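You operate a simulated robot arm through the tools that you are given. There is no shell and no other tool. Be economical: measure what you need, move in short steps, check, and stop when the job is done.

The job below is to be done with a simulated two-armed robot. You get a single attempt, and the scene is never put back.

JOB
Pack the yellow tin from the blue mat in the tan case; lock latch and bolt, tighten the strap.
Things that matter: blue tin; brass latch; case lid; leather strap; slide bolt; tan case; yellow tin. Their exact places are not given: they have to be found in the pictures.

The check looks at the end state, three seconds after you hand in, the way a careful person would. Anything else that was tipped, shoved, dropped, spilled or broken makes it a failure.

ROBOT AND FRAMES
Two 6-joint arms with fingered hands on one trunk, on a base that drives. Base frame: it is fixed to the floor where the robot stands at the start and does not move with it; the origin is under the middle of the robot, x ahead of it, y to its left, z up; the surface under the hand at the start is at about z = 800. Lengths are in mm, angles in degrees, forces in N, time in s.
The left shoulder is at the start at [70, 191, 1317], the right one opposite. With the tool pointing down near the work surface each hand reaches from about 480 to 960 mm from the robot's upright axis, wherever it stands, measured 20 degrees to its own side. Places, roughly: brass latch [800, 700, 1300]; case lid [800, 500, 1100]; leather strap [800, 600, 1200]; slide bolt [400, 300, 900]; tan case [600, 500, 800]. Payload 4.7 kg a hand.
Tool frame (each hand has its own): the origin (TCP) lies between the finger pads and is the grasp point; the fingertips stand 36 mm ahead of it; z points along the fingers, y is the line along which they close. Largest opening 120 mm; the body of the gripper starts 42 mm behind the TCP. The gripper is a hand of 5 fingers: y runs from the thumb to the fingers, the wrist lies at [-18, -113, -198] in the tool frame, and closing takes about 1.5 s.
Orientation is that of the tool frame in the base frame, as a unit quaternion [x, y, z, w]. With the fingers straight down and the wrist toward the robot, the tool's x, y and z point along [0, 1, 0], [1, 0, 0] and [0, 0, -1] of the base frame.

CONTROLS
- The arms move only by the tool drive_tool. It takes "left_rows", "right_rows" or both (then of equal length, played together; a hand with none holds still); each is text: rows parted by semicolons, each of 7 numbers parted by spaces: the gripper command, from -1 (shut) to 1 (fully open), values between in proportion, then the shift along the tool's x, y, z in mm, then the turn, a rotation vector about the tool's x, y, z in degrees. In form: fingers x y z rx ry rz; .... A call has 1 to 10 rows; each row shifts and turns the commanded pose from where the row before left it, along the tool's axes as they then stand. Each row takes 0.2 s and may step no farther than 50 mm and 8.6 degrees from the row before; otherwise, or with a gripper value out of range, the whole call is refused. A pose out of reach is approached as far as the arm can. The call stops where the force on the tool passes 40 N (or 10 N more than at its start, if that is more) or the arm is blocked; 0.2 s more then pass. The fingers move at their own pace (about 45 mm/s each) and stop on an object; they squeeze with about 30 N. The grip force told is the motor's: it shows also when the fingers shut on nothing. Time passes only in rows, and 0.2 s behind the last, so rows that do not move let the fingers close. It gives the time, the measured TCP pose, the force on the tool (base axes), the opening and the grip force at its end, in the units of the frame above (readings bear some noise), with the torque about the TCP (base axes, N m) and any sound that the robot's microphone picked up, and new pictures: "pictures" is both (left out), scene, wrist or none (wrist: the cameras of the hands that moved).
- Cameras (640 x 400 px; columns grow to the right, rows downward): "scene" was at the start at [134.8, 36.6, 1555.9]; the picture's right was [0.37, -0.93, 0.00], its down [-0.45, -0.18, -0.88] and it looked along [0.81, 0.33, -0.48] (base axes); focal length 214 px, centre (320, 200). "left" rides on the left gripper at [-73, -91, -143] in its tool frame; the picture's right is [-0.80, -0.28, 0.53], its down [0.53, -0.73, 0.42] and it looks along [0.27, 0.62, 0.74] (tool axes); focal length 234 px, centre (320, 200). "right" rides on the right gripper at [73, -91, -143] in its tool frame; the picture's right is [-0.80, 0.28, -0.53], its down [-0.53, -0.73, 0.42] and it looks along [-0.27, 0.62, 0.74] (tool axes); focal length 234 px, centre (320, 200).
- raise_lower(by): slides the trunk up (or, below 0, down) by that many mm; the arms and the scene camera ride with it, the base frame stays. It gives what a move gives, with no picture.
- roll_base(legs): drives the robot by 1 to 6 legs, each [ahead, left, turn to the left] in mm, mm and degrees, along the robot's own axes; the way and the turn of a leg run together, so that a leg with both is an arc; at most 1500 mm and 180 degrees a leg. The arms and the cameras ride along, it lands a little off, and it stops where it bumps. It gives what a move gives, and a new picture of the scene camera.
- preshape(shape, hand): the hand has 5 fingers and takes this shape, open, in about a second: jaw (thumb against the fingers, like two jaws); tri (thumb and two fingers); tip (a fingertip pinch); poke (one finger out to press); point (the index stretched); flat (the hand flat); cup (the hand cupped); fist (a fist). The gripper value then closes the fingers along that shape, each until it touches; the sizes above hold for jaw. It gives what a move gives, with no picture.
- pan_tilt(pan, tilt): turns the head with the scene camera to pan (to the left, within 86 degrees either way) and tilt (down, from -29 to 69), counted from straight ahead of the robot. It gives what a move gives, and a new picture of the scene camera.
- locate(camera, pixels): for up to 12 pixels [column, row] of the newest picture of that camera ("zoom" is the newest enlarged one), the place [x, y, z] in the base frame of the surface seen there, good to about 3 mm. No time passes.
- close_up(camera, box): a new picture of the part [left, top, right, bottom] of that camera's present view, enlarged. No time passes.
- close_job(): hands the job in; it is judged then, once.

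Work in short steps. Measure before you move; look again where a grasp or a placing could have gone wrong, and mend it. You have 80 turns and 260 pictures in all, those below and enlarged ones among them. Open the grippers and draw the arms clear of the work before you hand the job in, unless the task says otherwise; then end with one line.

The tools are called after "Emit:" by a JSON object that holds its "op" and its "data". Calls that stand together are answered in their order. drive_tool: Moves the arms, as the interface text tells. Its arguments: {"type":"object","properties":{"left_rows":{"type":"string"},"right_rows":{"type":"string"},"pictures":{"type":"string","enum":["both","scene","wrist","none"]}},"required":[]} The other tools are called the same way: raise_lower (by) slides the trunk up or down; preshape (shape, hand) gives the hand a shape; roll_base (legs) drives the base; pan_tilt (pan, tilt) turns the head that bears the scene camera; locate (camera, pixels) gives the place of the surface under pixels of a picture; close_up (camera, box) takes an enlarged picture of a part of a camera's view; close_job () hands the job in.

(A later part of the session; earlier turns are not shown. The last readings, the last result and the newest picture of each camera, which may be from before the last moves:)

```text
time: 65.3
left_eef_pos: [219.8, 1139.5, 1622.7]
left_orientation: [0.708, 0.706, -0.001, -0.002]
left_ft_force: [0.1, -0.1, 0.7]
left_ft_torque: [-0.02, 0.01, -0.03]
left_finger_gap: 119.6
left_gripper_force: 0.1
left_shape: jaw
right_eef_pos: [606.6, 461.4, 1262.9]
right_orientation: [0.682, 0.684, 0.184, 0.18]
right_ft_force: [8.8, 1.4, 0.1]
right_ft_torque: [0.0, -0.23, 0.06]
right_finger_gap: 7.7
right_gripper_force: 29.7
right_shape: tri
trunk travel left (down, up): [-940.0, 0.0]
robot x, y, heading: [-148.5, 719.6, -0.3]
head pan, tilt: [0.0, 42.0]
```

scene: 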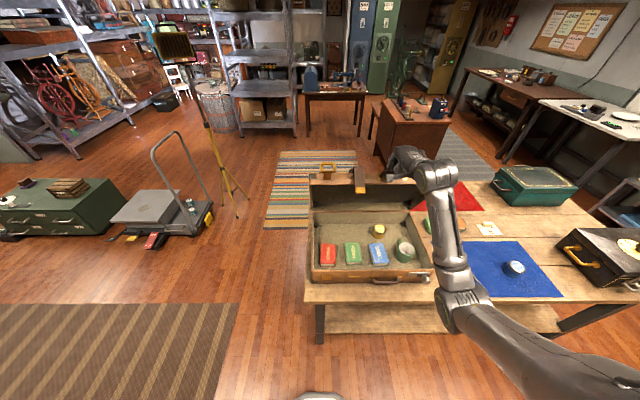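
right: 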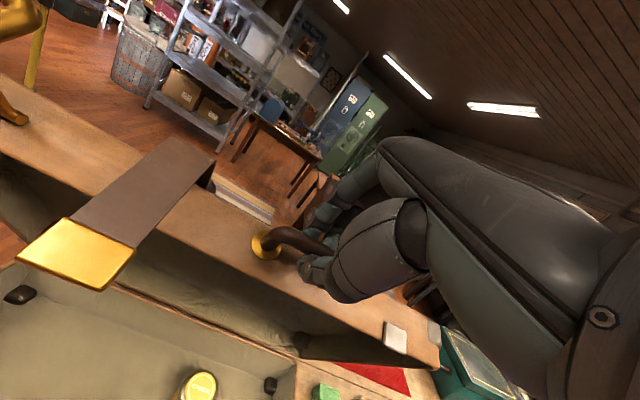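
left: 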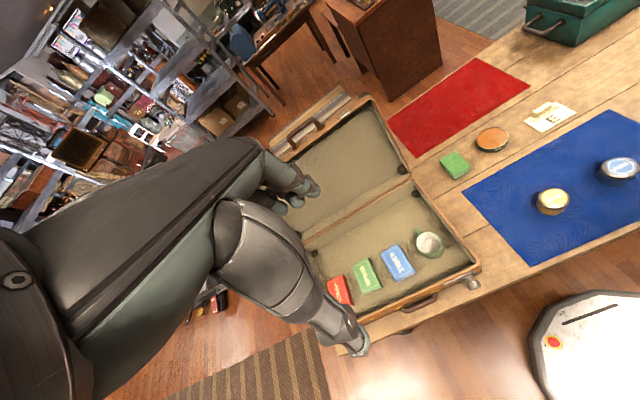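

Going well. I continue to about 138°.

Emit:
{"op": "drive_tool", "data": {"right_rows": "-1 0 -16.7 -1.4 0 0 0;-1 0 -16.7 -1.3 0 0 0;-1 0 -16.7 0.1 0 0 0;-1 0 -16.7 0.2 0 0 0;-1 0 -16.7 1.6 0 0 0;-1 0 -16.7 1.6 0 0 0;-1 0 -16.5 3 0 0 0;-1 0 -16.5 3.1 0 0 0;-1 0 -16.1 4.4 0 0 0;-1 0 -16.2 4.5 0 0 0"}}

```text
time: 67.5
left_eef_pos: [220.3, 1138.9, 1622.6]
left_orientation: [0.708, 0.706, -0.001, -0.001]
left_ft_force: [-0.1, 0.6, 0.3]
left_ft_torque: [0.01, 0.01, 0.0]
left_finger_gap: 119.7
left_gripper_force: 0.0
left_shape: jaw
right_eef_pos: [470.7, 460.9, 1167.0]
right_orientation: [0.683, 0.684, 0.183, 0.181]
right_ft_force: [16.3, -3.5, 1.0]
right_ft_torque: [0.01, -0.25, -0.06]
right_finger_gap: 6.5
right_gripper_force: 29.6
right_shape: tri
trunk travel left (down, up): [-940.0, 0.0]
robot x, y, heading: [-148.7, 721.1, -0.3]
head pan, tilt: [0.0, 42.0]
```

scene: 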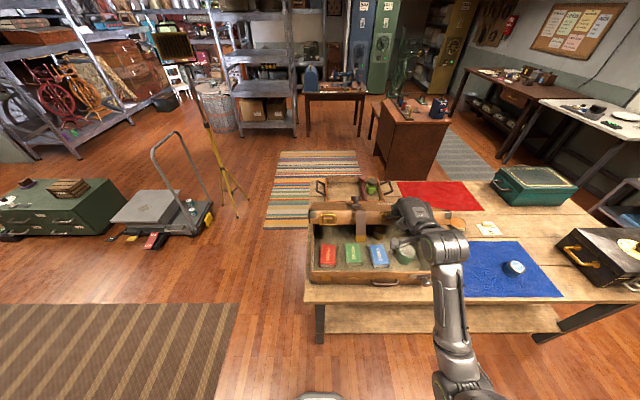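
right: 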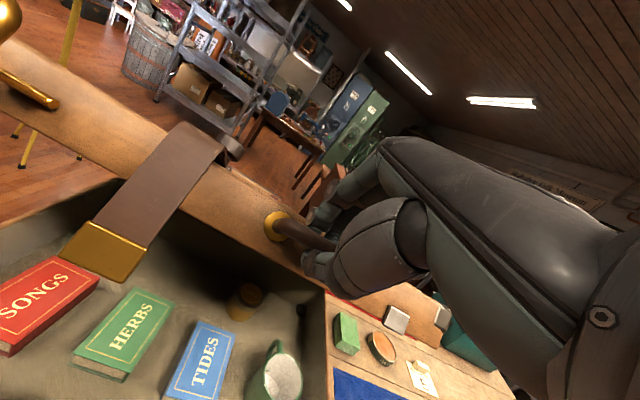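

Lid at about 138°, resistance ~16 N (within limits). I continue in half steps, relaxing x by a few millimetres.

Emit:
{"op": "drive_tool", "data": {"right_rows": "-1 0 -14.8 6.4 0 0 0;-1 0 -14.8 6.3 0 0 0;-1 0 -14.8 7.4 0 0 0;-1 0 -14.8 7.4 0 0 0;-1 0 -14.4 8.5 0 0 0;-1 0 -14.4 8.6 0 0 0"}}

```text
time: 68.9
left_eef_pos: [219.3, 1139.6, 1622.8]
left_orientation: [0.708, 0.706, 0.0, -0.002]
left_ft_force: [0.1, -0.8, 0.1]
left_ft_torque: [0.03, -0.03, 0.0]
left_finger_gap: 119.8
left_gripper_force: 0.0
left_shape: jaw
right_eef_pos: [416.2, 462.0, 1084.5]
right_orientation: [0.682, 0.684, 0.185, 0.182]
right_ft_force: [12.0, 0.4, -0.1]
right_ft_torque: [0.05, -0.12, -0.03]
right_finger_gap: 6.8
right_gripper_force: 29.5
right_shape: tri
trunk travel left (down, up): [-940.0, 0.0]
robot x, y, heading: [-147.2, 720.9, -0.4]
head pan, tilt: [0.0, 42.0]
```

scene: 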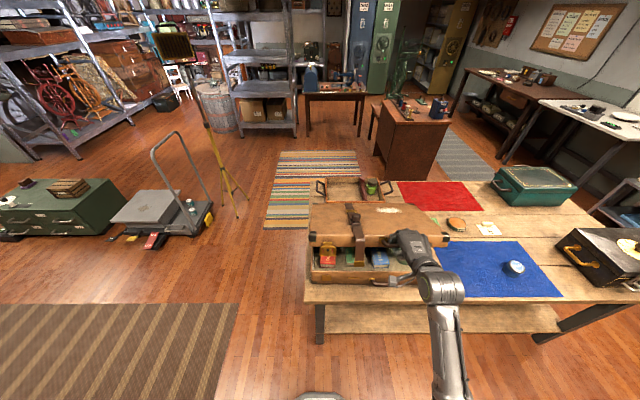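
right: 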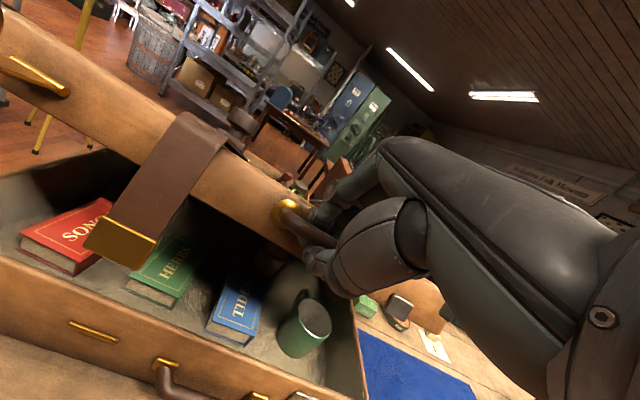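

Nearly there; I continue to about 165°, relaxing slightly toward the case.

Emit:
{"op": "drive_tool", "data": {"right_rows": "-1 0 -13.2 9.9 0 0 0;-1 0 -13.2 9.9 0 0 0;-1 0 -12.4 11 0 0 0;-1 0 -12.4 11 0 0 0;-1 0 -11.5 12 0 0 0"}}

```text
time: 70.1
left_eef_pos: [217.1, 1140.7, 1622.4]
left_orientation: [0.708, 0.706, 0.001, -0.001]
left_ft_force: [-1.0, 0.2, 0.0]
left_ft_torque: [0.01, 0.0, -0.02]
left_finger_gap: 119.6
left_gripper_force: 0.0
left_shape: jaw
right_eef_pos: [386.4, 460.8, 1006.2]
right_orientation: [0.682, 0.684, 0.185, 0.182]
right_ft_force: [13.4, 0.8, 0.0]
right_ft_torque: [0.06, -0.14, -0.05]
right_finger_gap: 6.5
right_gripper_force: 30.1
right_shape: tri
trunk travel left (down, up): [-940.0, 0.0]
robot x, y, heading: [-149.4, 721.4, -0.1]
head pan, tilt: [0.0, 42.0]
```

scene: 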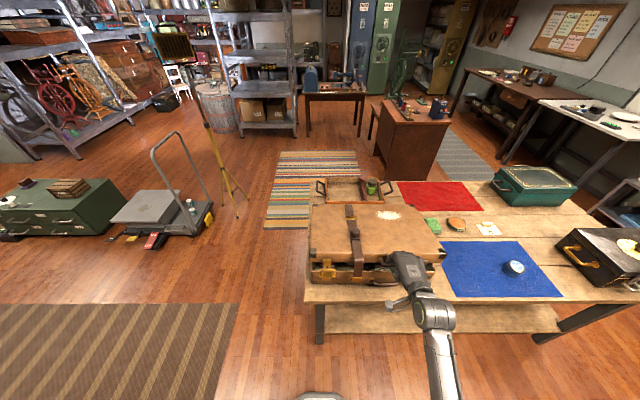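
right: 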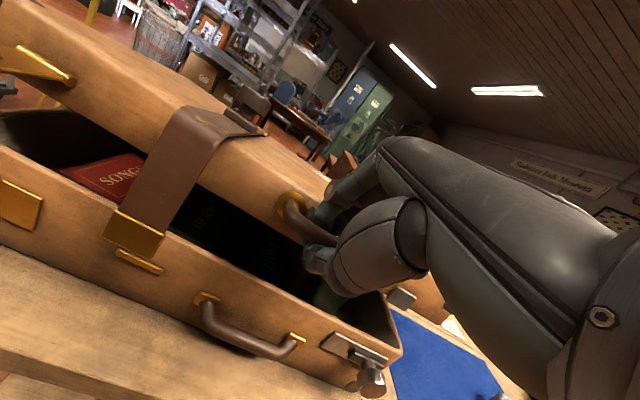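

About 60 mm left. I go on in small steps, letting contact stop it.

Emit:
{"op": "drive_tool", "data": {"right_rows": "-1 0 -11 12.2 0 0 0;-1 0 -10.6 12.7 0 0 0;-1 0 -10 13 0 0 0;-1 0 -4.5 6.2 0 0 0;-1 0 -2 3 0 0 0;-1 0 0 0 0 0 0"}}

```text
time: 71.5
left_eef_pos: [217.4, 1139.0, 1623.3]
left_orientation: [0.708, 0.706, 0.001, 0.0]
left_ft_force: [-0.2, 0.0, 0.2]
left_ft_torque: [0.02, -0.01, -0.01]
left_finger_gap: 119.7
left_gripper_force: 0.1
left_shape: jaw
right_eef_pos: [376.2, 461.4, 947.0]
right_orientation: [0.682, 0.683, 0.184, 0.182]
right_ft_force: [7.2, -2.2, 1.1]
right_ft_torque: [0.06, -0.04, -0.08]
right_finger_gap: 6.7
right_gripper_force: 30.0
right_shape: tri
trunk travel left (down, up): [-940.0, 0.0]
robot x, y, heading: [-148.9, 720.2, -0.4]
head pan, tilt: [0.0, 42.0]
```

scene: 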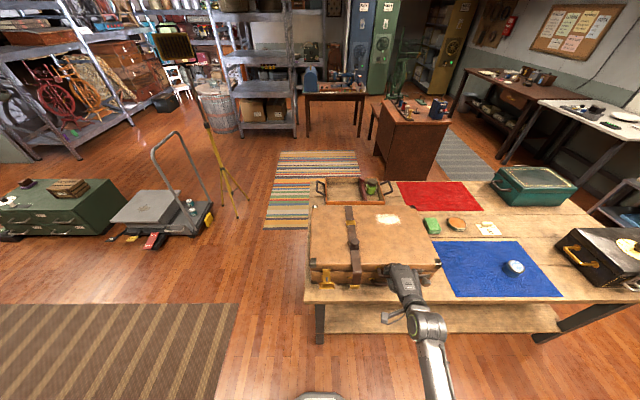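
right: 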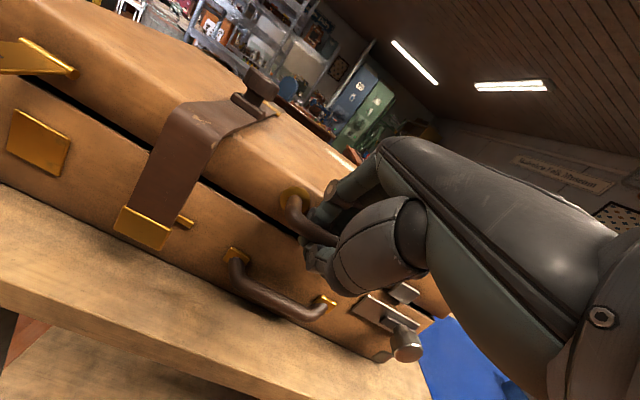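

A gap of about a centimetre remains; I press on down a bit more.

Emit:
{"op": "drive_tool", "data": {"right_rows": "-1 0 -3 5 0 0 0;-1 0 -3 5 0 0 0;-1 0 -2.5 4.5 0 0 0;-1 0 0 0 0 0 0", "pictures": "wrist"}}

Emit:
{"op": "close_up", "data": {"camera": "right", "box": [0, 0, 440, 380]}}

```text
time: 72.5
left_eef_pos: [215.4, 1140.1, 1623.1]
left_orientation: [0.708, 0.706, 0.001, -0.001]
left_ft_force: [0.2, -0.8, 0.2]
left_ft_torque: [-0.02, 0.01, -0.02]
left_finger_gap: 119.6
left_gripper_force: 0.0
left_shape: jaw
right_eef_pos: [376.1, 463.0, 930.5]
right_orientation: [0.681, 0.684, 0.186, 0.183]
right_ft_force: [5.9, 0.1, 6.5]
right_ft_torque: [0.06, -0.05, -0.08]
right_finger_gap: 6.5
right_gripper_force: 29.9
right_shape: tri
trunk travel left (down, up): [-940.0, 0.0]
robot x, y, heading: [-151.9, 720.2, -0.3]
head pan, tilt: [0.0, 42.0]
```

right: 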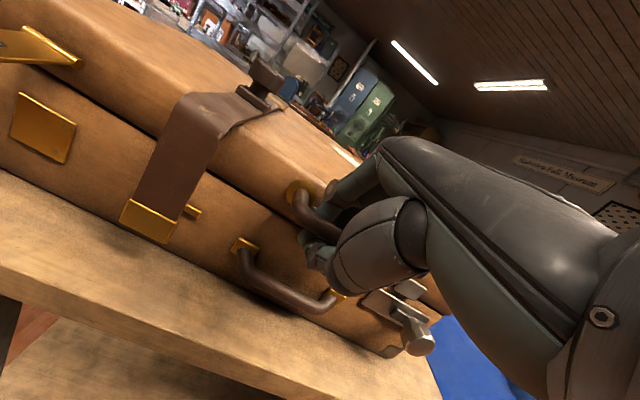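

```text
1.05 times, centred on (220, 190) of right (not enlarged: the box is as wide or as high as the picture)
```

zoom: 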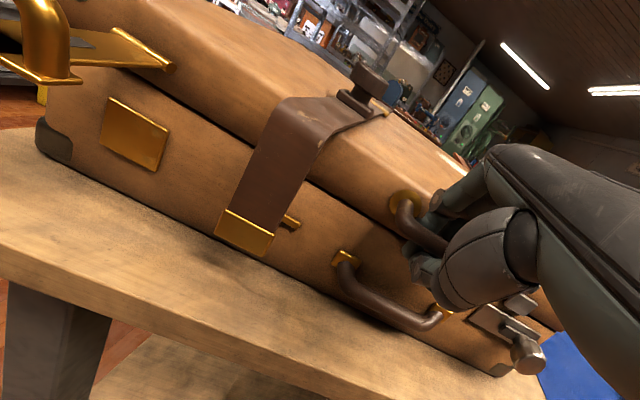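

The lid is down (contact 6.5 N). I open modestly and draw the hand back and up off the handle.

Emit:
{"op": "drive_tool", "data": {"right_rows": "-0.3 0 0 0 0 0 0;-0.3 0 0 0 0 0 0;-0.3 0 0 0 0 0 0;-0.3 0 0 0 0 0 0;-0.3 0 0 -12 0 0 0;-0.3 0 0 -25 0 0 0;-0.3 0 0 -30 0 0 0;-0.3 0 10 -40 0 0 0;-0.3 0 20 -40 0 0 0;-0.3 0 20 -40 0 0 0"}}

```text
time: 74.7
left_eef_pos: [215.1, 1139.3, 1623.4]
left_orientation: [0.709, 0.705, 0.0, -0.001]
left_ft_force: [1.2, 0.3, 1.2]
left_ft_torque: [0.0, -0.02, -0.03]
left_finger_gap: 119.8
left_gripper_force: 0.1
left_shape: jaw
right_eef_pos: [325.3, 459.2, 1117.6]
right_orientation: [0.682, 0.684, 0.184, 0.182]
right_ft_force: [0.3, -0.4, 0.3]
right_ft_torque: [-0.02, 0.0, 0.0]
right_finger_gap: 41.9
right_gripper_force: 0.0
right_shape: tri
trunk travel left (down, up): [-940.0, 0.0]
robot x, y, heading: [-151.4, 721.7, -0.1]
head pan, tilt: [0.0, 42.0]
```

scene: 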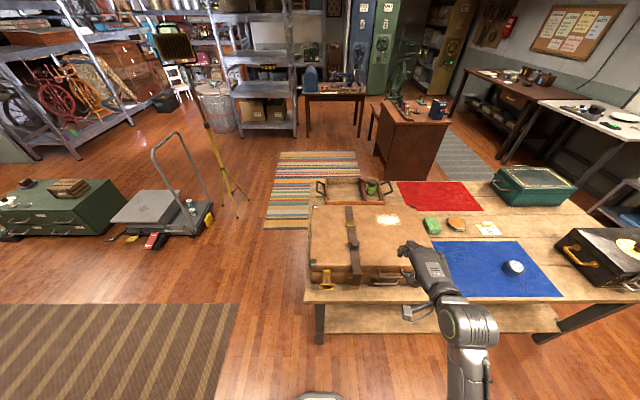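
right: 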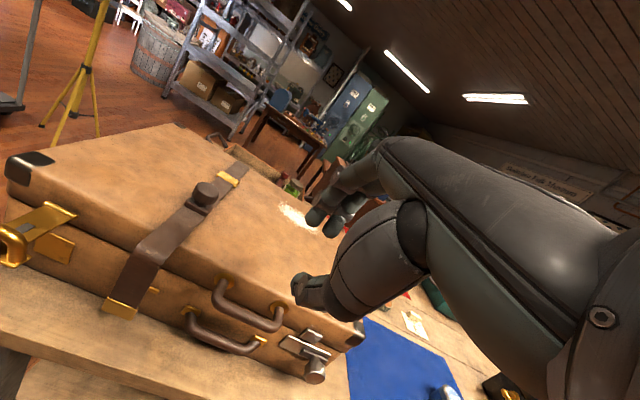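

Lid closed and the hand is free. I enlarge the hardware: strap with its knob on top, latch at left, bolt at right.

Emit:
{"op": "close_up", "data": {"camera": "right", "box": [90, 140, 290, 330]}}

Emit:
{"op": "close_up", "data": {"camera": "right", "box": [0, 180, 120, 290]}}

Emit:
{"op": "close_up", "data": {"camera": "right", "box": [250, 300, 380, 390]}}

Emit:
{"op": "close_up", "data": {"camera": "scene", "box": [300, 195, 440, 300]}}

```text
2.11 times, centred on (190, 235) of right
```

zoom: 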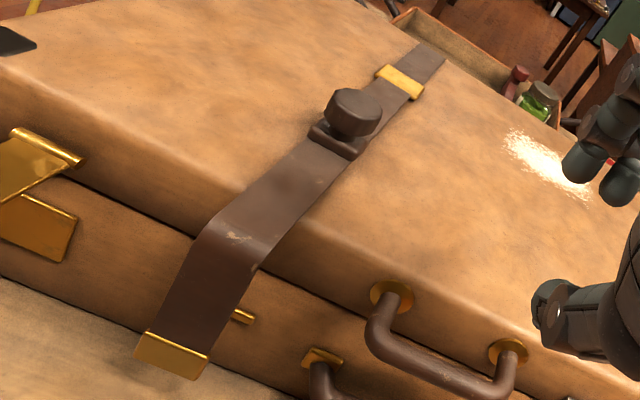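

```text
3.64 times, centred on (60, 235) of right
```

zoom: 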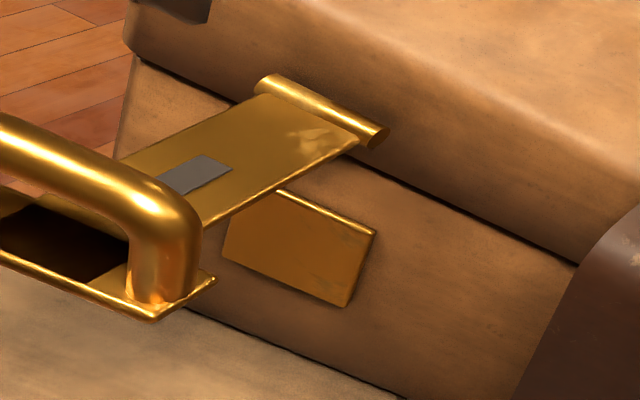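

```text
4.44 times, centred on (315, 345) of right
```

zoom: 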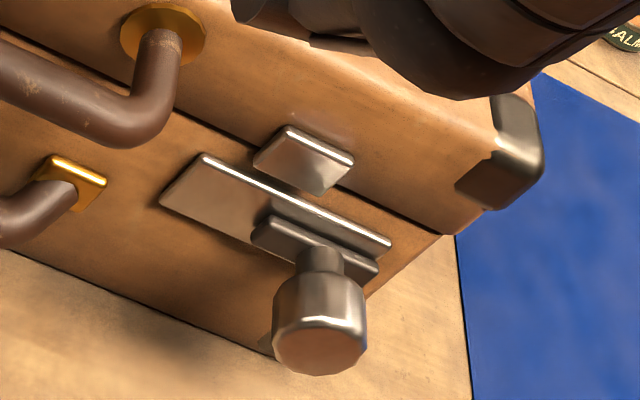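

```text
3.81 times, centred on (370, 248) of scene
```

zoom: 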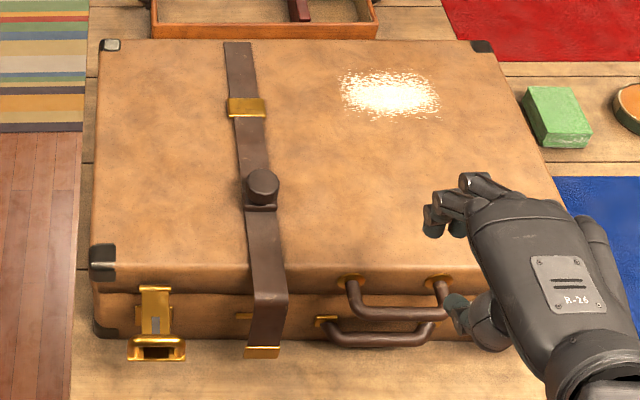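

Tightening looks like sliding the strap's knob back toward the gold keeper; the bolt slides left; the latch folds down over its plate. I measure them.

Emit:
{"op": "locate", "data": {"camera": "right", "pixels": [[315, 371], [316, 356], [304, 348], [313, 337], [282, 342], [330, 353], [205, 190], [228, 179], [120, 306], [15, 255], [40, 215], [57, 248]]}}

Emit:
{"op": "locate", "data": {"camera": "scene", "pixels": [[355, 244], [355, 252], [350, 224], [326, 286], [327, 274], [354, 286], [353, 275], [345, 278], [393, 271], [360, 264]]}}

```text
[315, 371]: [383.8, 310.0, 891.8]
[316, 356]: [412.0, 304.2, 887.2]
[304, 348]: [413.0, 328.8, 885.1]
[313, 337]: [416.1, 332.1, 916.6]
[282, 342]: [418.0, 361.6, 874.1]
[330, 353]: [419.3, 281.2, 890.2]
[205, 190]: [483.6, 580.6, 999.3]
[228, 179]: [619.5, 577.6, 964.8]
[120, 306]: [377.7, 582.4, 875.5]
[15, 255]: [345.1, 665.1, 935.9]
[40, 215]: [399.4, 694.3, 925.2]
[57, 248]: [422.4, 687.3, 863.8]
```

```text
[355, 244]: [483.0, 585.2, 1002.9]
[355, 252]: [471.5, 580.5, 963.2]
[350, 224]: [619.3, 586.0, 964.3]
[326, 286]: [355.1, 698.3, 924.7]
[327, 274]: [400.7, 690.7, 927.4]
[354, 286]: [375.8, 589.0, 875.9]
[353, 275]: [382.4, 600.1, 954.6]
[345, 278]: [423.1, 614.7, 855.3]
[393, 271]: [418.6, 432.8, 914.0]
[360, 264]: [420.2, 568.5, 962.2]
```

Strap knob at (483,583), top z≈1001; bolt knob at (≈395,306,890); latch ring at (350,697,930). I start with the strap: straighten the right hand and go above its knob.

Emit:
{"op": "drive_tool", "data": {"right_rows": "0.2 0 0 0 7.5 0 0;0.2 0 0 0 7.5 0 0;0.2 0 0 0 7.5 0 0;0.2 0 0 0 7.5 0 0;0.2 24.8 31.6 0 0 0 0;0.2 24.8 31.6 0 0 0 0;0.2 24.8 31.6 0 0 0 0;0.2 24.8 31.6 0 0 0 0;0.2 24.8 31.6 0 0 0 0;0.2 0 0 20 0 0 0"}}

```text
time: 76.9
left_eef_pos: [214.4, 1138.6, 1624.0]
left_orientation: [0.708, 0.706, 0.0, -0.001]
left_ft_force: [-0.2, -1.3, 1.1]
left_ft_torque: [0.01, 0.01, 0.01]
left_finger_gap: 119.5
left_gripper_force: 0.1
left_shape: jaw
right_eef_pos: [486.4, 585.1, 1099.1]
right_orientation: [0.706, 0.709, 0.002, 0.0]
right_ft_force: [0.5, -0.1, 0.1]
right_ft_torque: [0.01, -0.01, 0.0]
right_finger_gap: 71.7
right_gripper_force: 0.0
right_shape: tri
right hand out of reach, approached as far as the arm can: row 1
trunk travel left (down, up): [-940.0, 0.0]
robot x, y, heading: [-149.1, 720.1, 0.0]
head pan, tilt: [0.0, 42.0]
```

scene: 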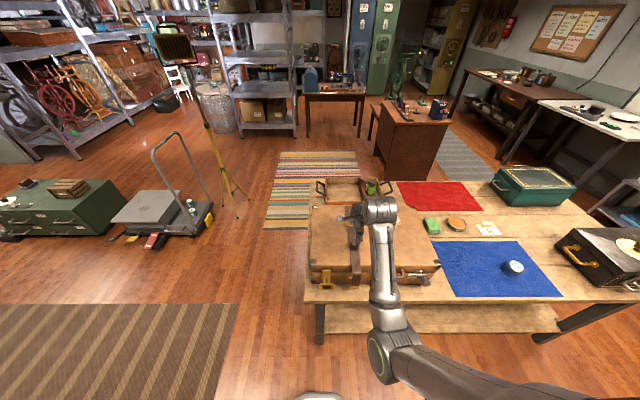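
right: 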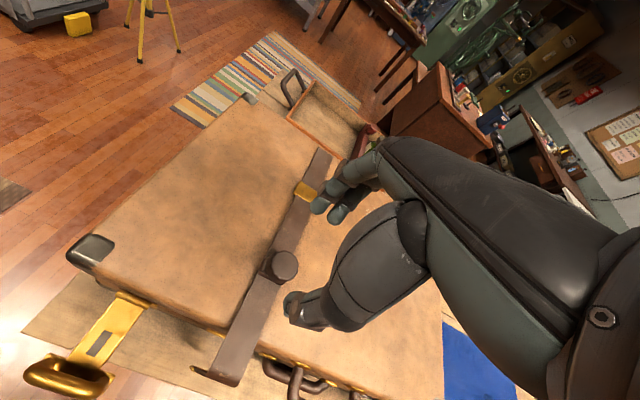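

The arm reached above the knob. I check the knob's position in this view.

Emit:
{"op": "locate", "data": {"camera": "right", "pixels": [[281, 265], [270, 265], [294, 263], [281, 252], [281, 280], [270, 277], [307, 190]]}}

Emit:
{"op": "close_up", "data": {"camera": "right", "box": [190, 160, 350, 390]}}

```text
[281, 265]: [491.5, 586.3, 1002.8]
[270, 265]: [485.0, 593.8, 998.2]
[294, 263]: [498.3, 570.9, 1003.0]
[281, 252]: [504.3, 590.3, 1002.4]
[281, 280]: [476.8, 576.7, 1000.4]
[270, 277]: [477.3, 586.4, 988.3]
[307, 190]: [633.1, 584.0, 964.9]
```

```text
1.74 times, centred on (270, 275) of right
```

zoom: 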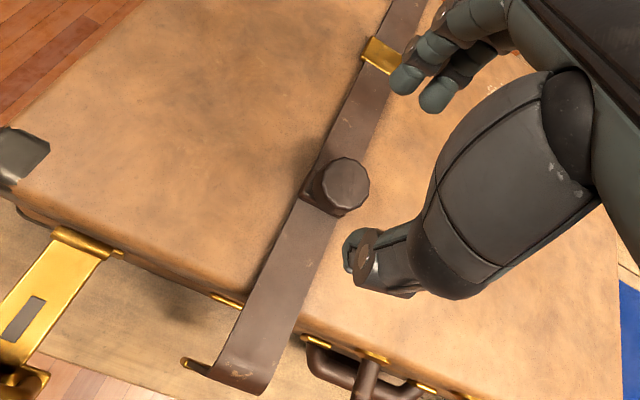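

Knob centre (490,583), top 1002. I lower to z≈1014 around it and grip.

Emit:
{"op": "drive_tool", "data": {"right_rows": "0.2 -2 4 25 0 0 0;0.2 0 0 30 0 0 0;0.2 0 0 20 0 0 0;0.2 0 0 10 0 0 0;-1 0 0 0 0 0 0;-1 0 0 0 0 0 0;-1 0 0 0 0 0 0;-1 0 0 0 0 0 0;-1 0 0 0 0 0 0;-1 0 0 0 0 0 0", "pictures": "wrist"}}

```text
time: 79.1
left_eef_pos: [214.4, 1139.4, 1624.5]
left_orientation: [0.708, 0.706, 0.002, -0.001]
left_ft_force: [0.6, 0.5, -0.3]
left_ft_torque: [0.01, -0.02, -0.04]
left_finger_gap: 119.7
left_gripper_force: 0.1
left_shape: jaw
right_eef_pos: [499.0, 571.5, 1020.7]
right_orientation: [0.706, 0.708, 0.0, 0.015]
right_ft_force: [-2.0, -1.2, 4.5]
right_ft_torque: [0.15, -0.04, -0.09]
right_finger_gap: 17.3
right_gripper_force: 30.2
right_shape: tri
trunk travel left (down, up): [-940.0, 0.0]
robot x, y, heading: [-152.5, 721.4, -0.1]
head pan, tilt: [0.0, 42.0]
```

right: 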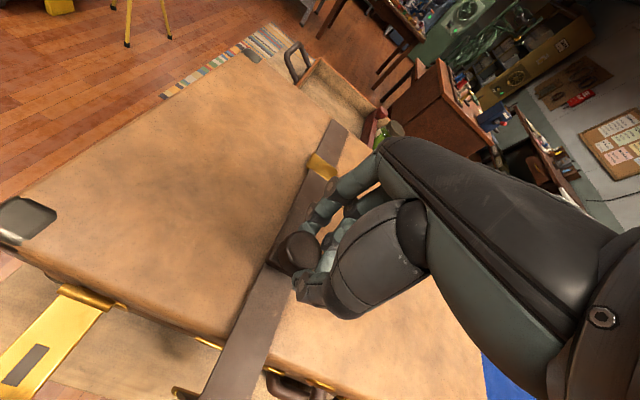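

The round knob sat at the edge of the fingers and squeezed aside. I release, rise, and instead place the closed fingers in front of it (x≈440) to push it back.

Emit:
{"op": "drive_tool", "data": {"right_rows": "0.2 0 0 0 0 0 0;0.2 0 0 0 0 0 0;0.2 0 0 0 0 0 0;0.2 0 0 -30 0 0 0;0.2 0 0 -30 0 0 0;-1 7 -25 0 0 0 0;-1 7 -25 0 0 0 0;-1 0 0 0 0 0 0;-1 0 0 0 0 0 0;-1 0 0 0 0 0 0", "pictures": "wrist"}}

Emit:
{"op": "drive_tool", "data": {"right_rows": "-1 0 0 20 0 0 0;-1 0 0 20 0 0 0;-1 0 0 18 0 0 0;-1 0 0 0 0 0 0"}}

```text
time: 80.8
left_eef_pos: [215.1, 1138.8, 1623.1]
left_orientation: [0.708, 0.706, 0.001, 0.0]
left_ft_force: [0.1, 0.3, 0.6]
left_ft_torque: [0.02, 0.02, 0.01]
left_finger_gap: 119.5
left_gripper_force: 0.2
left_shape: jaw
right_eef_pos: [456.9, 523.4, 1073.8]
right_orientation: [0.717, 0.694, -0.036, 0.061]
right_ft_force: [-0.4, 0.4, -0.4]
right_ft_torque: [0.03, 0.0, -0.01]
right_finger_gap: 6.9
right_gripper_force: 0.1
right_shape: tri
trunk travel left (down, up): [-940.0, 0.0]
robot x, y, heading: [-148.0, 715.9, -0.4]
head pan, tilt: [0.0, 42.0]
stopped in row 8 (right hand): the arm was blocked; the commanded pose is now the measured one
```

right: 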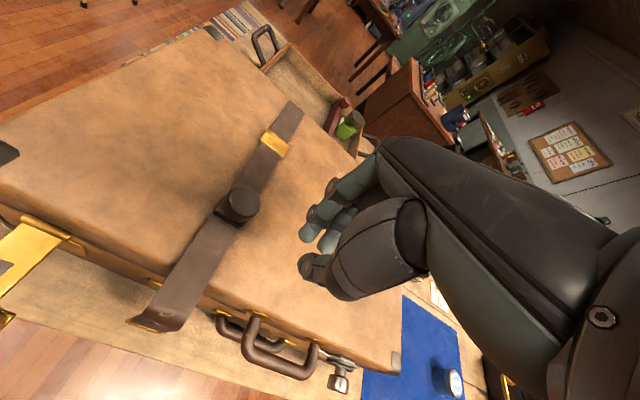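

```text
time: 81.8
left_eef_pos: [215.2, 1139.5, 1623.5]
left_orientation: [0.708, 0.706, 0.0, -0.001]
left_ft_force: [-0.7, -0.5, 0.2]
left_ft_torque: [-0.05, 0.0, -0.03]
left_finger_gap: 119.5
left_gripper_force: 0.1
left_shape: jaw
right_eef_pos: [459.4, 520.3, 1013.7]
right_orientation: [0.717, 0.694, -0.036, 0.06]
right_ft_force: [0.4, 0.3, 0.3]
right_ft_torque: [0.0, -0.04, 0.0]
right_finger_gap: 0.0
right_gripper_force: 29.8
right_shape: tri
trunk travel left (down, up): [-940.0, 0.0]
robot x, y, heading: [-146.6, 720.6, -0.3]
head pan, tilt: [0.0, 42.0]
```

scene: 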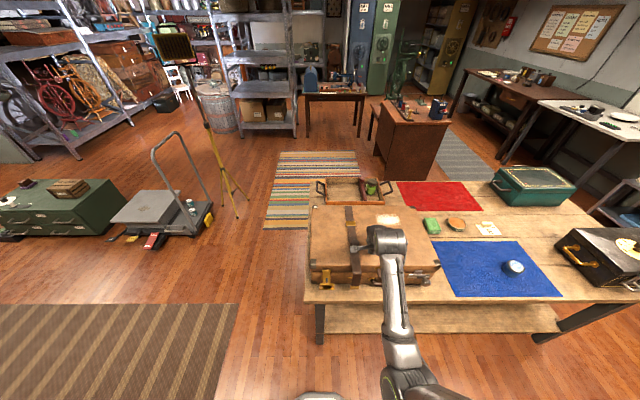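
right: 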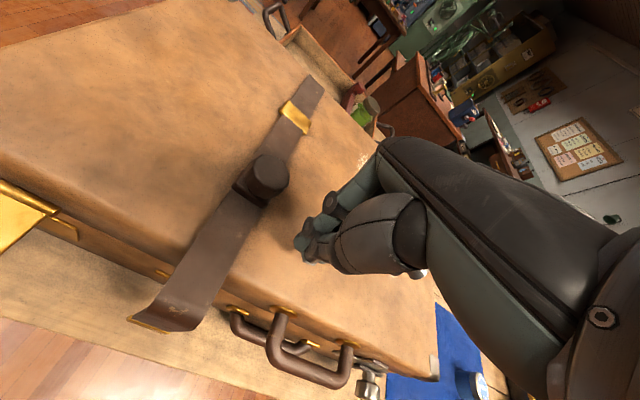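

The arm is at its joint limit this far left. I raise the hand and drive the base 160 mm left so strap and latch are in front of the right shoulder.

Emit:
{"op": "drive_tool", "data": {"right_rows": "-1 0 0 -25 0 4 -2;-1 0 0 -25 2.5 4 -2;-1 0 -20 -25 0 0 0;-1 0 0 0 0 0 0", "pictures": "none"}}

Emit:
{"op": "roll_base", "data": {"legs": [[0, 160, 0]]}}

```text
time: 82.8
left_eef_pos: [214.8, 1140.5, 1622.4]
left_orientation: [0.709, 0.706, 0.001, 0.001]
left_ft_force: [0.5, -0.6, 0.3]
left_ft_torque: [-0.02, 0.01, 0.02]
left_finger_gap: 119.7
left_gripper_force: 0.1
left_shape: jaw
right_eef_pos: [438.5, 521.3, 1092.0]
right_orientation: [0.693, 0.721, -0.004, -0.005]
right_ft_force: [0.4, 0.6, -0.2]
right_ft_torque: [0.0, 0.04, 0.03]
right_finger_gap: 0.1
right_gripper_force: 30.0
right_shape: tri
trunk travel left (down, up): [-940.0, 0.0]
robot x, y, heading: [-149.2, 720.9, 0.0]
head pan, tilt: [0.0, 42.0]
```

```text
time: 84.3
left_eef_pos: [214.6, 1299.0, 1623.2]
left_orientation: [0.709, 0.706, 0.001, -0.001]
left_ft_force: [0.1, -0.5, 0.4]
left_ft_torque: [0.04, 0.04, 0.02]
left_finger_gap: 119.9
left_gripper_force: 0.1
left_shape: jaw
right_eef_pos: [438.5, 681.1, 1090.5]
right_orientation: [0.692, 0.721, -0.004, -0.007]
right_ft_force: [0.5, -0.6, -0.8]
right_ft_torque: [0.09, 0.03, 0.04]
right_finger_gap: 0.0
right_gripper_force: 30.1
right_shape: tri
trunk travel left (down, up): [-940.0, 0.0]
robot x, y, heading: [-151.4, 885.6, -0.0]
head pan, tilt: [0.0, 42.0]
```

scene: 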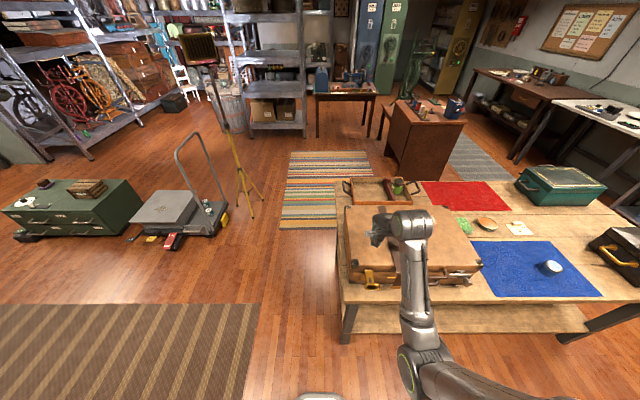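

Now I move the closed hand to (440,592) and lower in front of the knob.

Emit:
{"op": "drive_tool", "data": {"right_rows": "-1 -30 0 0 0 0 1;-1 -30 0 0 0 0 1;-1 -29 0 0 0 0 0;-1 0 0 25 0 0 0;-1 0 0 25 0 0 0;-1 0 0 25 0 0 0;-1 0 0 0 0 0 0", "pictures": "wrist"}}

Emit:
{"op": "close_up", "data": {"camera": "right", "box": [190, 130, 390, 330]}}

```text
time: 85.9
left_eef_pos: [216.8, 1303.1, 1623.7]
left_orientation: [0.709, 0.706, 0.001, -0.001]
left_ft_force: [0.2, -0.3, 0.1]
left_ft_torque: [0.02, 0.01, -0.04]
left_finger_gap: 120.0
left_gripper_force: 0.1
left_shape: jaw
right_eef_pos: [439.7, 595.1, 1017.4]
right_orientation: [0.705, 0.709, -0.005, -0.004]
right_ft_force: [0.2, 0.6, 0.5]
right_ft_torque: [-0.01, -0.01, 0.0]
right_finger_gap: 0.0
right_gripper_force: 30.2
right_shape: tri
trunk travel left (down, up): [-940.0, 0.0]
robot x, y, heading: [-148.9, 879.9, -0.1]
head pan, tilt: [0.0, 42.0]
```

right: 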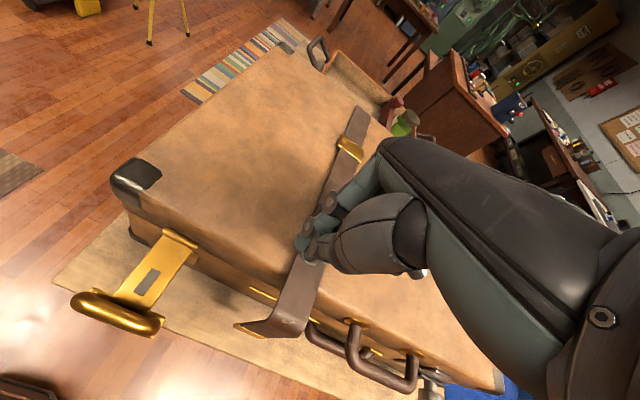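

```text
2.00 times, centred on (290, 230) of right
```

zoom: 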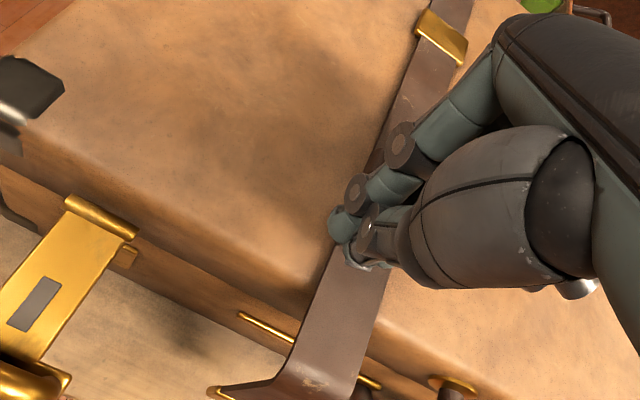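

The fingers are on the strap in front of the knob. I push toward +x in small steps, watching the force.

Emit:
{"op": "drive_tool", "data": {"right_rows": "-1 0 12 0 0 0 0;-1 0 12 0 0 0 0;-1 0 12 0 0 0 0;-1 0 10 0 0 0 0;-1 0 0 0 0 0 0"}}

```text
time: 87.1
left_eef_pos: [215.7, 1303.8, 1623.5]
left_orientation: [0.708, 0.706, 0.001, -0.001]
left_ft_force: [0.5, -0.3, -0.4]
left_ft_torque: [-0.03, 0.0, -0.03]
left_finger_gap: 119.7
left_gripper_force: 0.0
left_shape: jaw
right_eef_pos: [486.4, 595.5, 1015.2]
right_orientation: [0.705, 0.709, -0.004, -0.005]
right_ft_force: [-4.2, 1.0, 2.5]
right_ft_torque: [-0.01, -0.01, -0.02]
right_finger_gap: 0.0
right_gripper_force: 30.0
right_shape: tri
trunk travel left (down, up): [-940.0, 0.0]
robot x, y, heading: [-150.4, 878.0, -0.0]
head pan, tilt: [0.0, 42.0]
```

scene: 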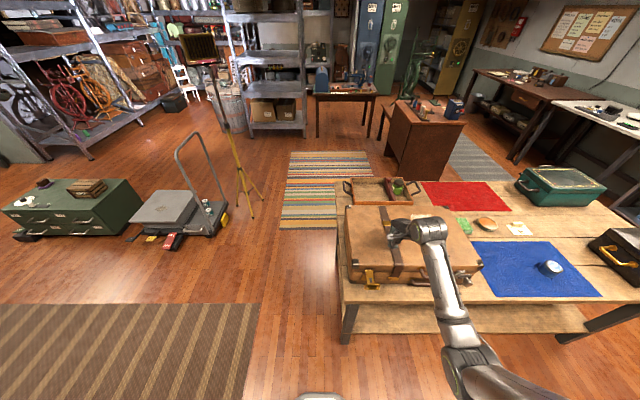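
right: 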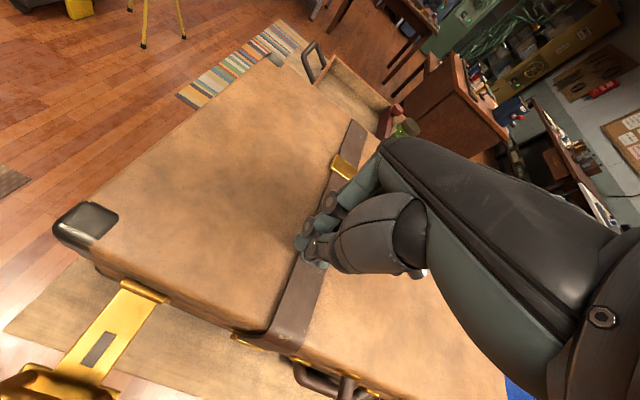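

It works: the strap's front drop has drawn in to the case. I keep pushing until resistance rises.

Emit:
{"op": "drive_tool", "data": {"right_rows": "-1 0 8 0 0 0 0;-1 0 8 0 0 0 0;-1 0 8 0 0 0 0;-1 0 0 0 0 0 0", "pictures": "wrist"}}

Emit:
{"op": "close_up", "data": {"camera": "scene", "box": [330, 190, 490, 300]}}

```text
time: 88.1
left_eef_pos: [210.8, 1303.2, 1623.5]
left_orientation: [0.708, 0.706, 0.002, 0.001]
left_ft_force: [0.1, -0.1, 0.6]
left_ft_torque: [0.01, 0.01, -0.02]
left_finger_gap: 119.5
left_gripper_force: 0.0
left_shape: jaw
right_eef_pos: [507.3, 596.9, 1018.3]
right_orientation: [0.705, 0.709, -0.002, -0.003]
right_ft_force: [-13.7, 2.2, 14.6]
right_ft_torque: [-0.12, 0.2, -0.12]
right_finger_gap: 0.1
right_gripper_force: 29.5
right_shape: tri
trunk travel left (down, up): [-940.0, 0.0]
robot x, y, heading: [-148.5, 882.5, -0.2]
head pan, tilt: [0.0, 42.0]
```

right: 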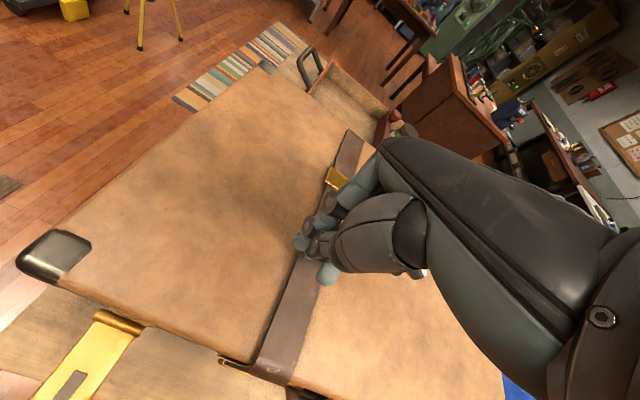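

```text
3.64 times, centred on (410, 245) of scene
```

zoom: 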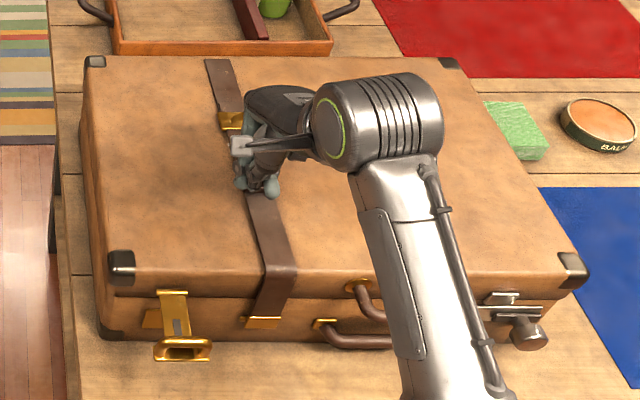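

Resistance rose to ~14 N. I lift off and inspect the strap.

Emit:
{"op": "drive_tool", "data": {"right_rows": "-1 0 -8 0 0 0 0;-1 0 -15 -20 0 0 0;-1 20 -30 -30 0 0 0;-1 40 -30 0 0 0 0;-1 40 -10 0 0 0 0"}}

Emit:
{"op": "close_up", "data": {"camera": "scene", "box": [330, 190, 490, 300]}}

Emit:
{"op": "locate", "data": {"camera": "scene", "pixels": [[390, 270], [470, 271], [351, 205], [372, 287], [372, 273]]}}

```text
time: 89.3
left_eef_pos: [215.8, 1306.4, 1622.7]
left_orientation: [0.709, 0.706, 0.0, 0.001]
left_ft_force: [0.4, 1.1, 0.5]
left_ft_torque: [-0.07, 0.02, -0.02]
left_finger_gap: 119.6
left_gripper_force: 0.0
left_shape: jaw
right_eef_pos: [415.8, 698.5, 1068.0]
right_orientation: [0.706, 0.709, -0.005, -0.003]
right_ft_force: [-0.8, 0.1, -0.3]
right_ft_torque: [-0.04, -0.02, 0.02]
right_finger_gap: 0.1
right_gripper_force: 29.7
right_shape: tri
trunk travel left (down, up): [-940.0, 0.0]
robot x, y, heading: [-149.7, 883.8, -0.2]
head pan, tilt: [0.0, 42.0]
```

scene: 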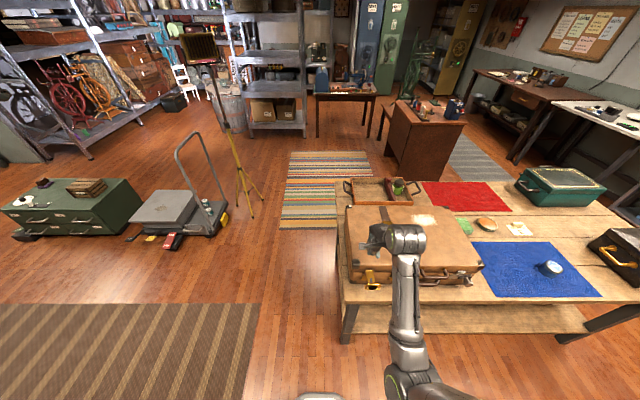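
right: 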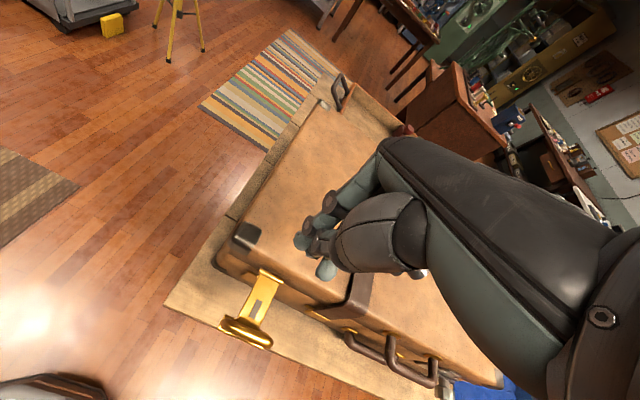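

```text
3.64 times, centred on (410, 245) of scene
```

zoom: 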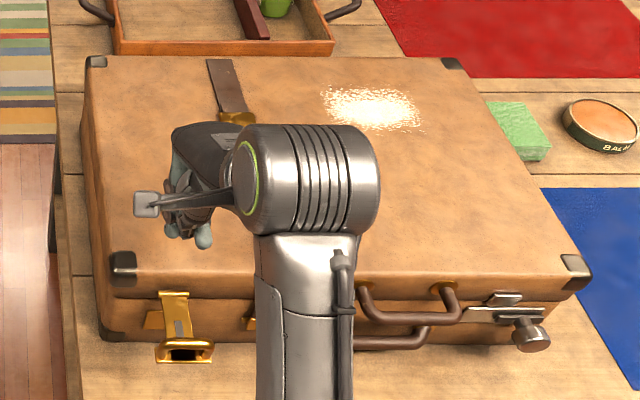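

```text
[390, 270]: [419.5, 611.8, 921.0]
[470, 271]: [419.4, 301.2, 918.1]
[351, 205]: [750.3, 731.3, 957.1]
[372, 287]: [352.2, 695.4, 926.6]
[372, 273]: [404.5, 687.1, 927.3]
```

The case hasn't moved (front still x≈419). Next the latch: I move the closed fingers above the lever's ring end at (357,700) and look.

Emit:
{"op": "drive_tool", "data": {"right_rows": "-1 3 -30 0 0 0 0;-1 0 -29 0 0 0 0;-1 0 0 25 0 0 0;-1 0 0 25 0 0 0;-1 0 0 20 0 0 0;-1 0 0 0 0 0 0"}}

Emit:
{"op": "close_up", "data": {"camera": "scene", "box": [330, 190, 490, 300]}}

Emit:
{"op": "close_up", "data": {"camera": "right", "box": [200, 150, 400, 350]}}

```text
time: 90.7
left_eef_pos: [215.5, 1302.6, 1623.0]
left_orientation: [0.708, 0.706, 0.001, -0.001]
left_ft_force: [-0.5, 0.0, -0.2]
left_ft_torque: [-0.01, 0.01, 0.0]
left_finger_gap: 119.5
left_gripper_force: 0.0
left_shape: jaw
right_eef_pos: [365.7, 677.9, 998.9]
right_orientation: [0.703, 0.71, -0.016, 0.017]
right_ft_force: [0.2, -0.3, 0.9]
right_ft_torque: [0.01, -0.03, 0.0]
right_finger_gap: 0.1
right_gripper_force: 30.0
right_shape: tri
trunk travel left (down, up): [-940.0, 0.0]
robot x, y, heading: [-145.1, 884.4, -0.2]
head pan, tilt: [0.0, 42.0]
```

scene: 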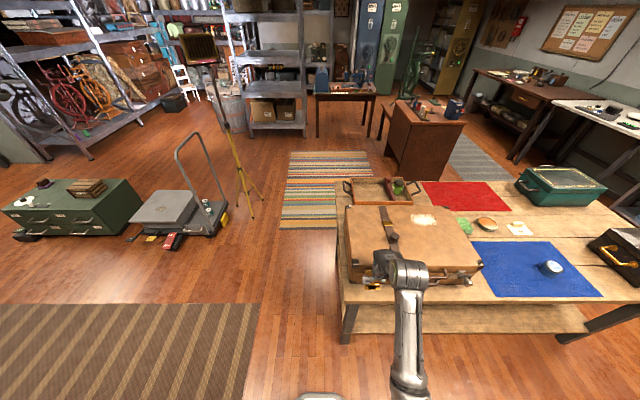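
right: 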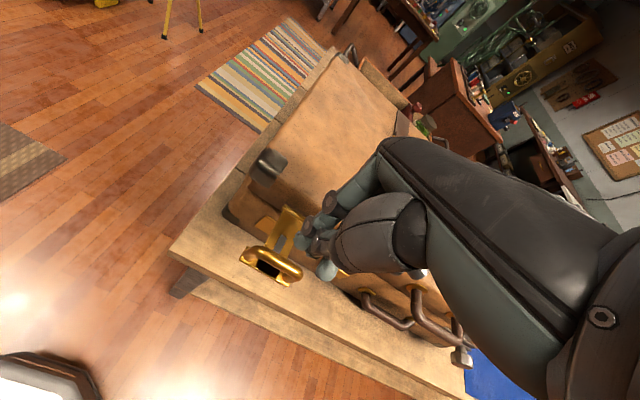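

```text
3.64 times, centred on (410, 245) of scene
```

zoom: 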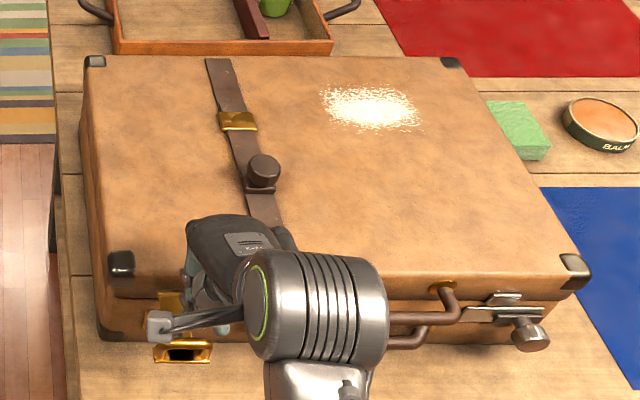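

```text
2.00 times, centred on (300, 250) of right
```

zoom: 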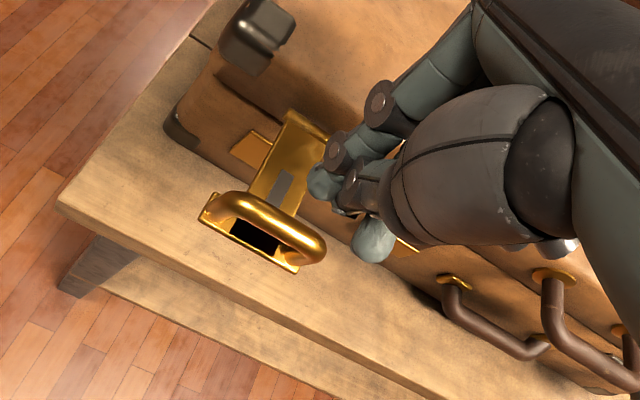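

The strap knob did move back (zoom (265,175)). The right arm again drifts right at this close range, so I back the base 90 mm and 40 mm left, and measure knob and latch.

Emit:
{"op": "locate", "data": {"camera": "scene", "pixels": [[394.5, 235], [395, 243], [387, 224], [383, 209]]}}

Emit:
{"op": "locate", "data": {"camera": "right", "pixels": [[255, 262], [293, 280], [276, 260], [290, 222], [265, 275], [272, 253]]}}

Emit:
{"op": "roll_base", "data": {"legs": [[-90, 0, 0], [0, 40, 0]]}}

```text
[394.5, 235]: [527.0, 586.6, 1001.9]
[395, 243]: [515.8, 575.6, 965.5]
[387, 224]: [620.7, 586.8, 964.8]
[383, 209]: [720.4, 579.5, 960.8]
```

```text
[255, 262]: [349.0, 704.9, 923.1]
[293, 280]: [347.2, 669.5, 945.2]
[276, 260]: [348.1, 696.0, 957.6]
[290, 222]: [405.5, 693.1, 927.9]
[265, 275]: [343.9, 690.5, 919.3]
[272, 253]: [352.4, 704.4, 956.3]
```

```text
time: 92.2
left_eef_pos: [129.0, 1330.7, 1627.9]
left_orientation: [0.708, 0.706, 0.003, -0.005]
left_ft_force: [0.1, -1.0, 0.4]
left_ft_torque: [0.1, 0.06, -0.04]
left_finger_gap: 119.7
left_gripper_force: 0.3
left_shape: jaw
right_eef_pos: [273.8, 712.2, 993.2]
right_orientation: [0.705, 0.709, -0.017, 0.01]
right_ft_force: [-0.4, -1.8, -0.4]
right_ft_torque: [0.09, 0.02, 0.02]
right_finger_gap: 0.0
right_gripper_force: 30.1
right_shape: tri
trunk travel left (down, up): [-940.0, 0.0]
robot x, y, heading: [-235.8, 920.5, -0.1]
head pan, tilt: [0.0, 42.0]
```

scene: 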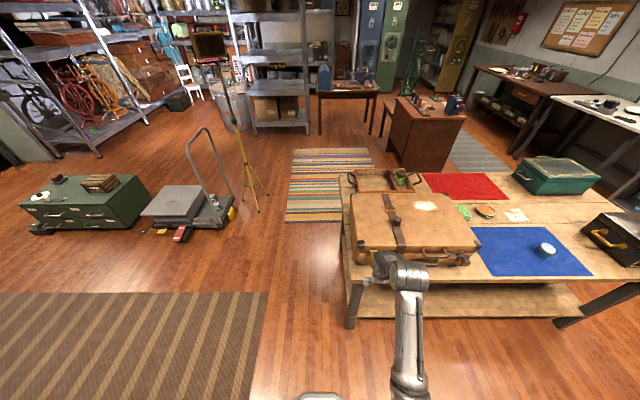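

The strap has drawn in 40 mm and gone tight at the front. Latch ring top is at (348,694,957). I tilt the closed hand 30° (fingers forward) and place its tip over the ring.

Emit:
{"op": "drive_tool", "data": {"right_rows": "-1 -5 24 -12 0 0 0;-1 -5 24 -12 0 0 0;-1 0 0 0 -7.5 0 0;-1 0 0 0 -7.5 0 0;-1 0 0 0 -7.5 0 0;-1 0 0 0 -7.5 0 0;-1 0 0 0 0 0 0"}}

Emit:
{"op": "close_up", "data": {"camera": "right", "box": [180, 150, 420, 370]}}

```text
time: 93.8
left_eef_pos: [125.3, 1345.2, 1622.6]
left_orientation: [0.707, 0.707, 0.001, 0.001]
left_ft_force: [0.8, 0.7, 0.7]
left_ft_torque: [-0.05, 0.0, 0.0]
left_finger_gap: 119.6
left_gripper_force: 0.0
left_shape: jaw
right_eef_pos: [319.1, 709.7, 1019.6]
right_orientation: [0.677, 0.689, 0.165, 0.197]
right_ft_force: [-0.3, -0.1, -0.4]
right_ft_torque: [0.02, -0.04, -0.04]
right_finger_gap: 0.1
right_gripper_force: 29.7
right_shape: tri
trunk travel left (down, up): [-940.0, 0.0]
robot x, y, heading: [-235.8, 920.8, -0.2]
head pan, tilt: [0.0, 42.0]
```

scene: 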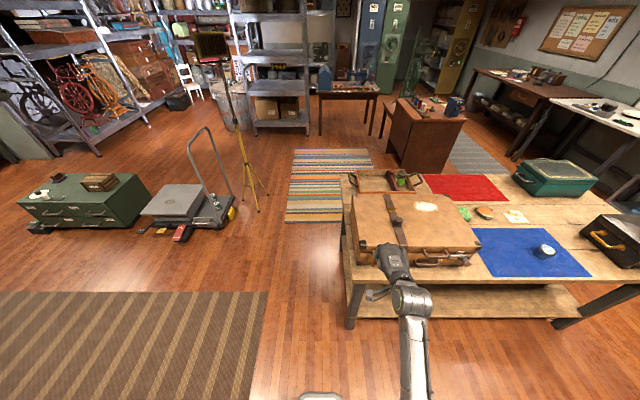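
right: 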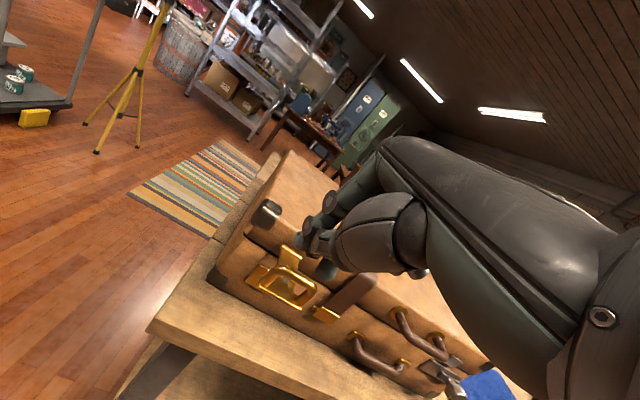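

```text
1.82 times, centred on (300, 260) of right
```

zoom: 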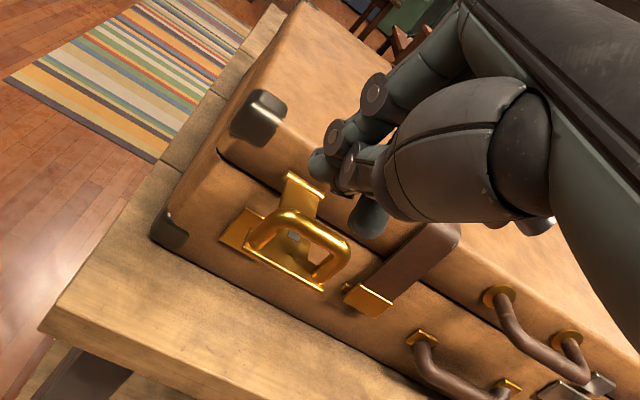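

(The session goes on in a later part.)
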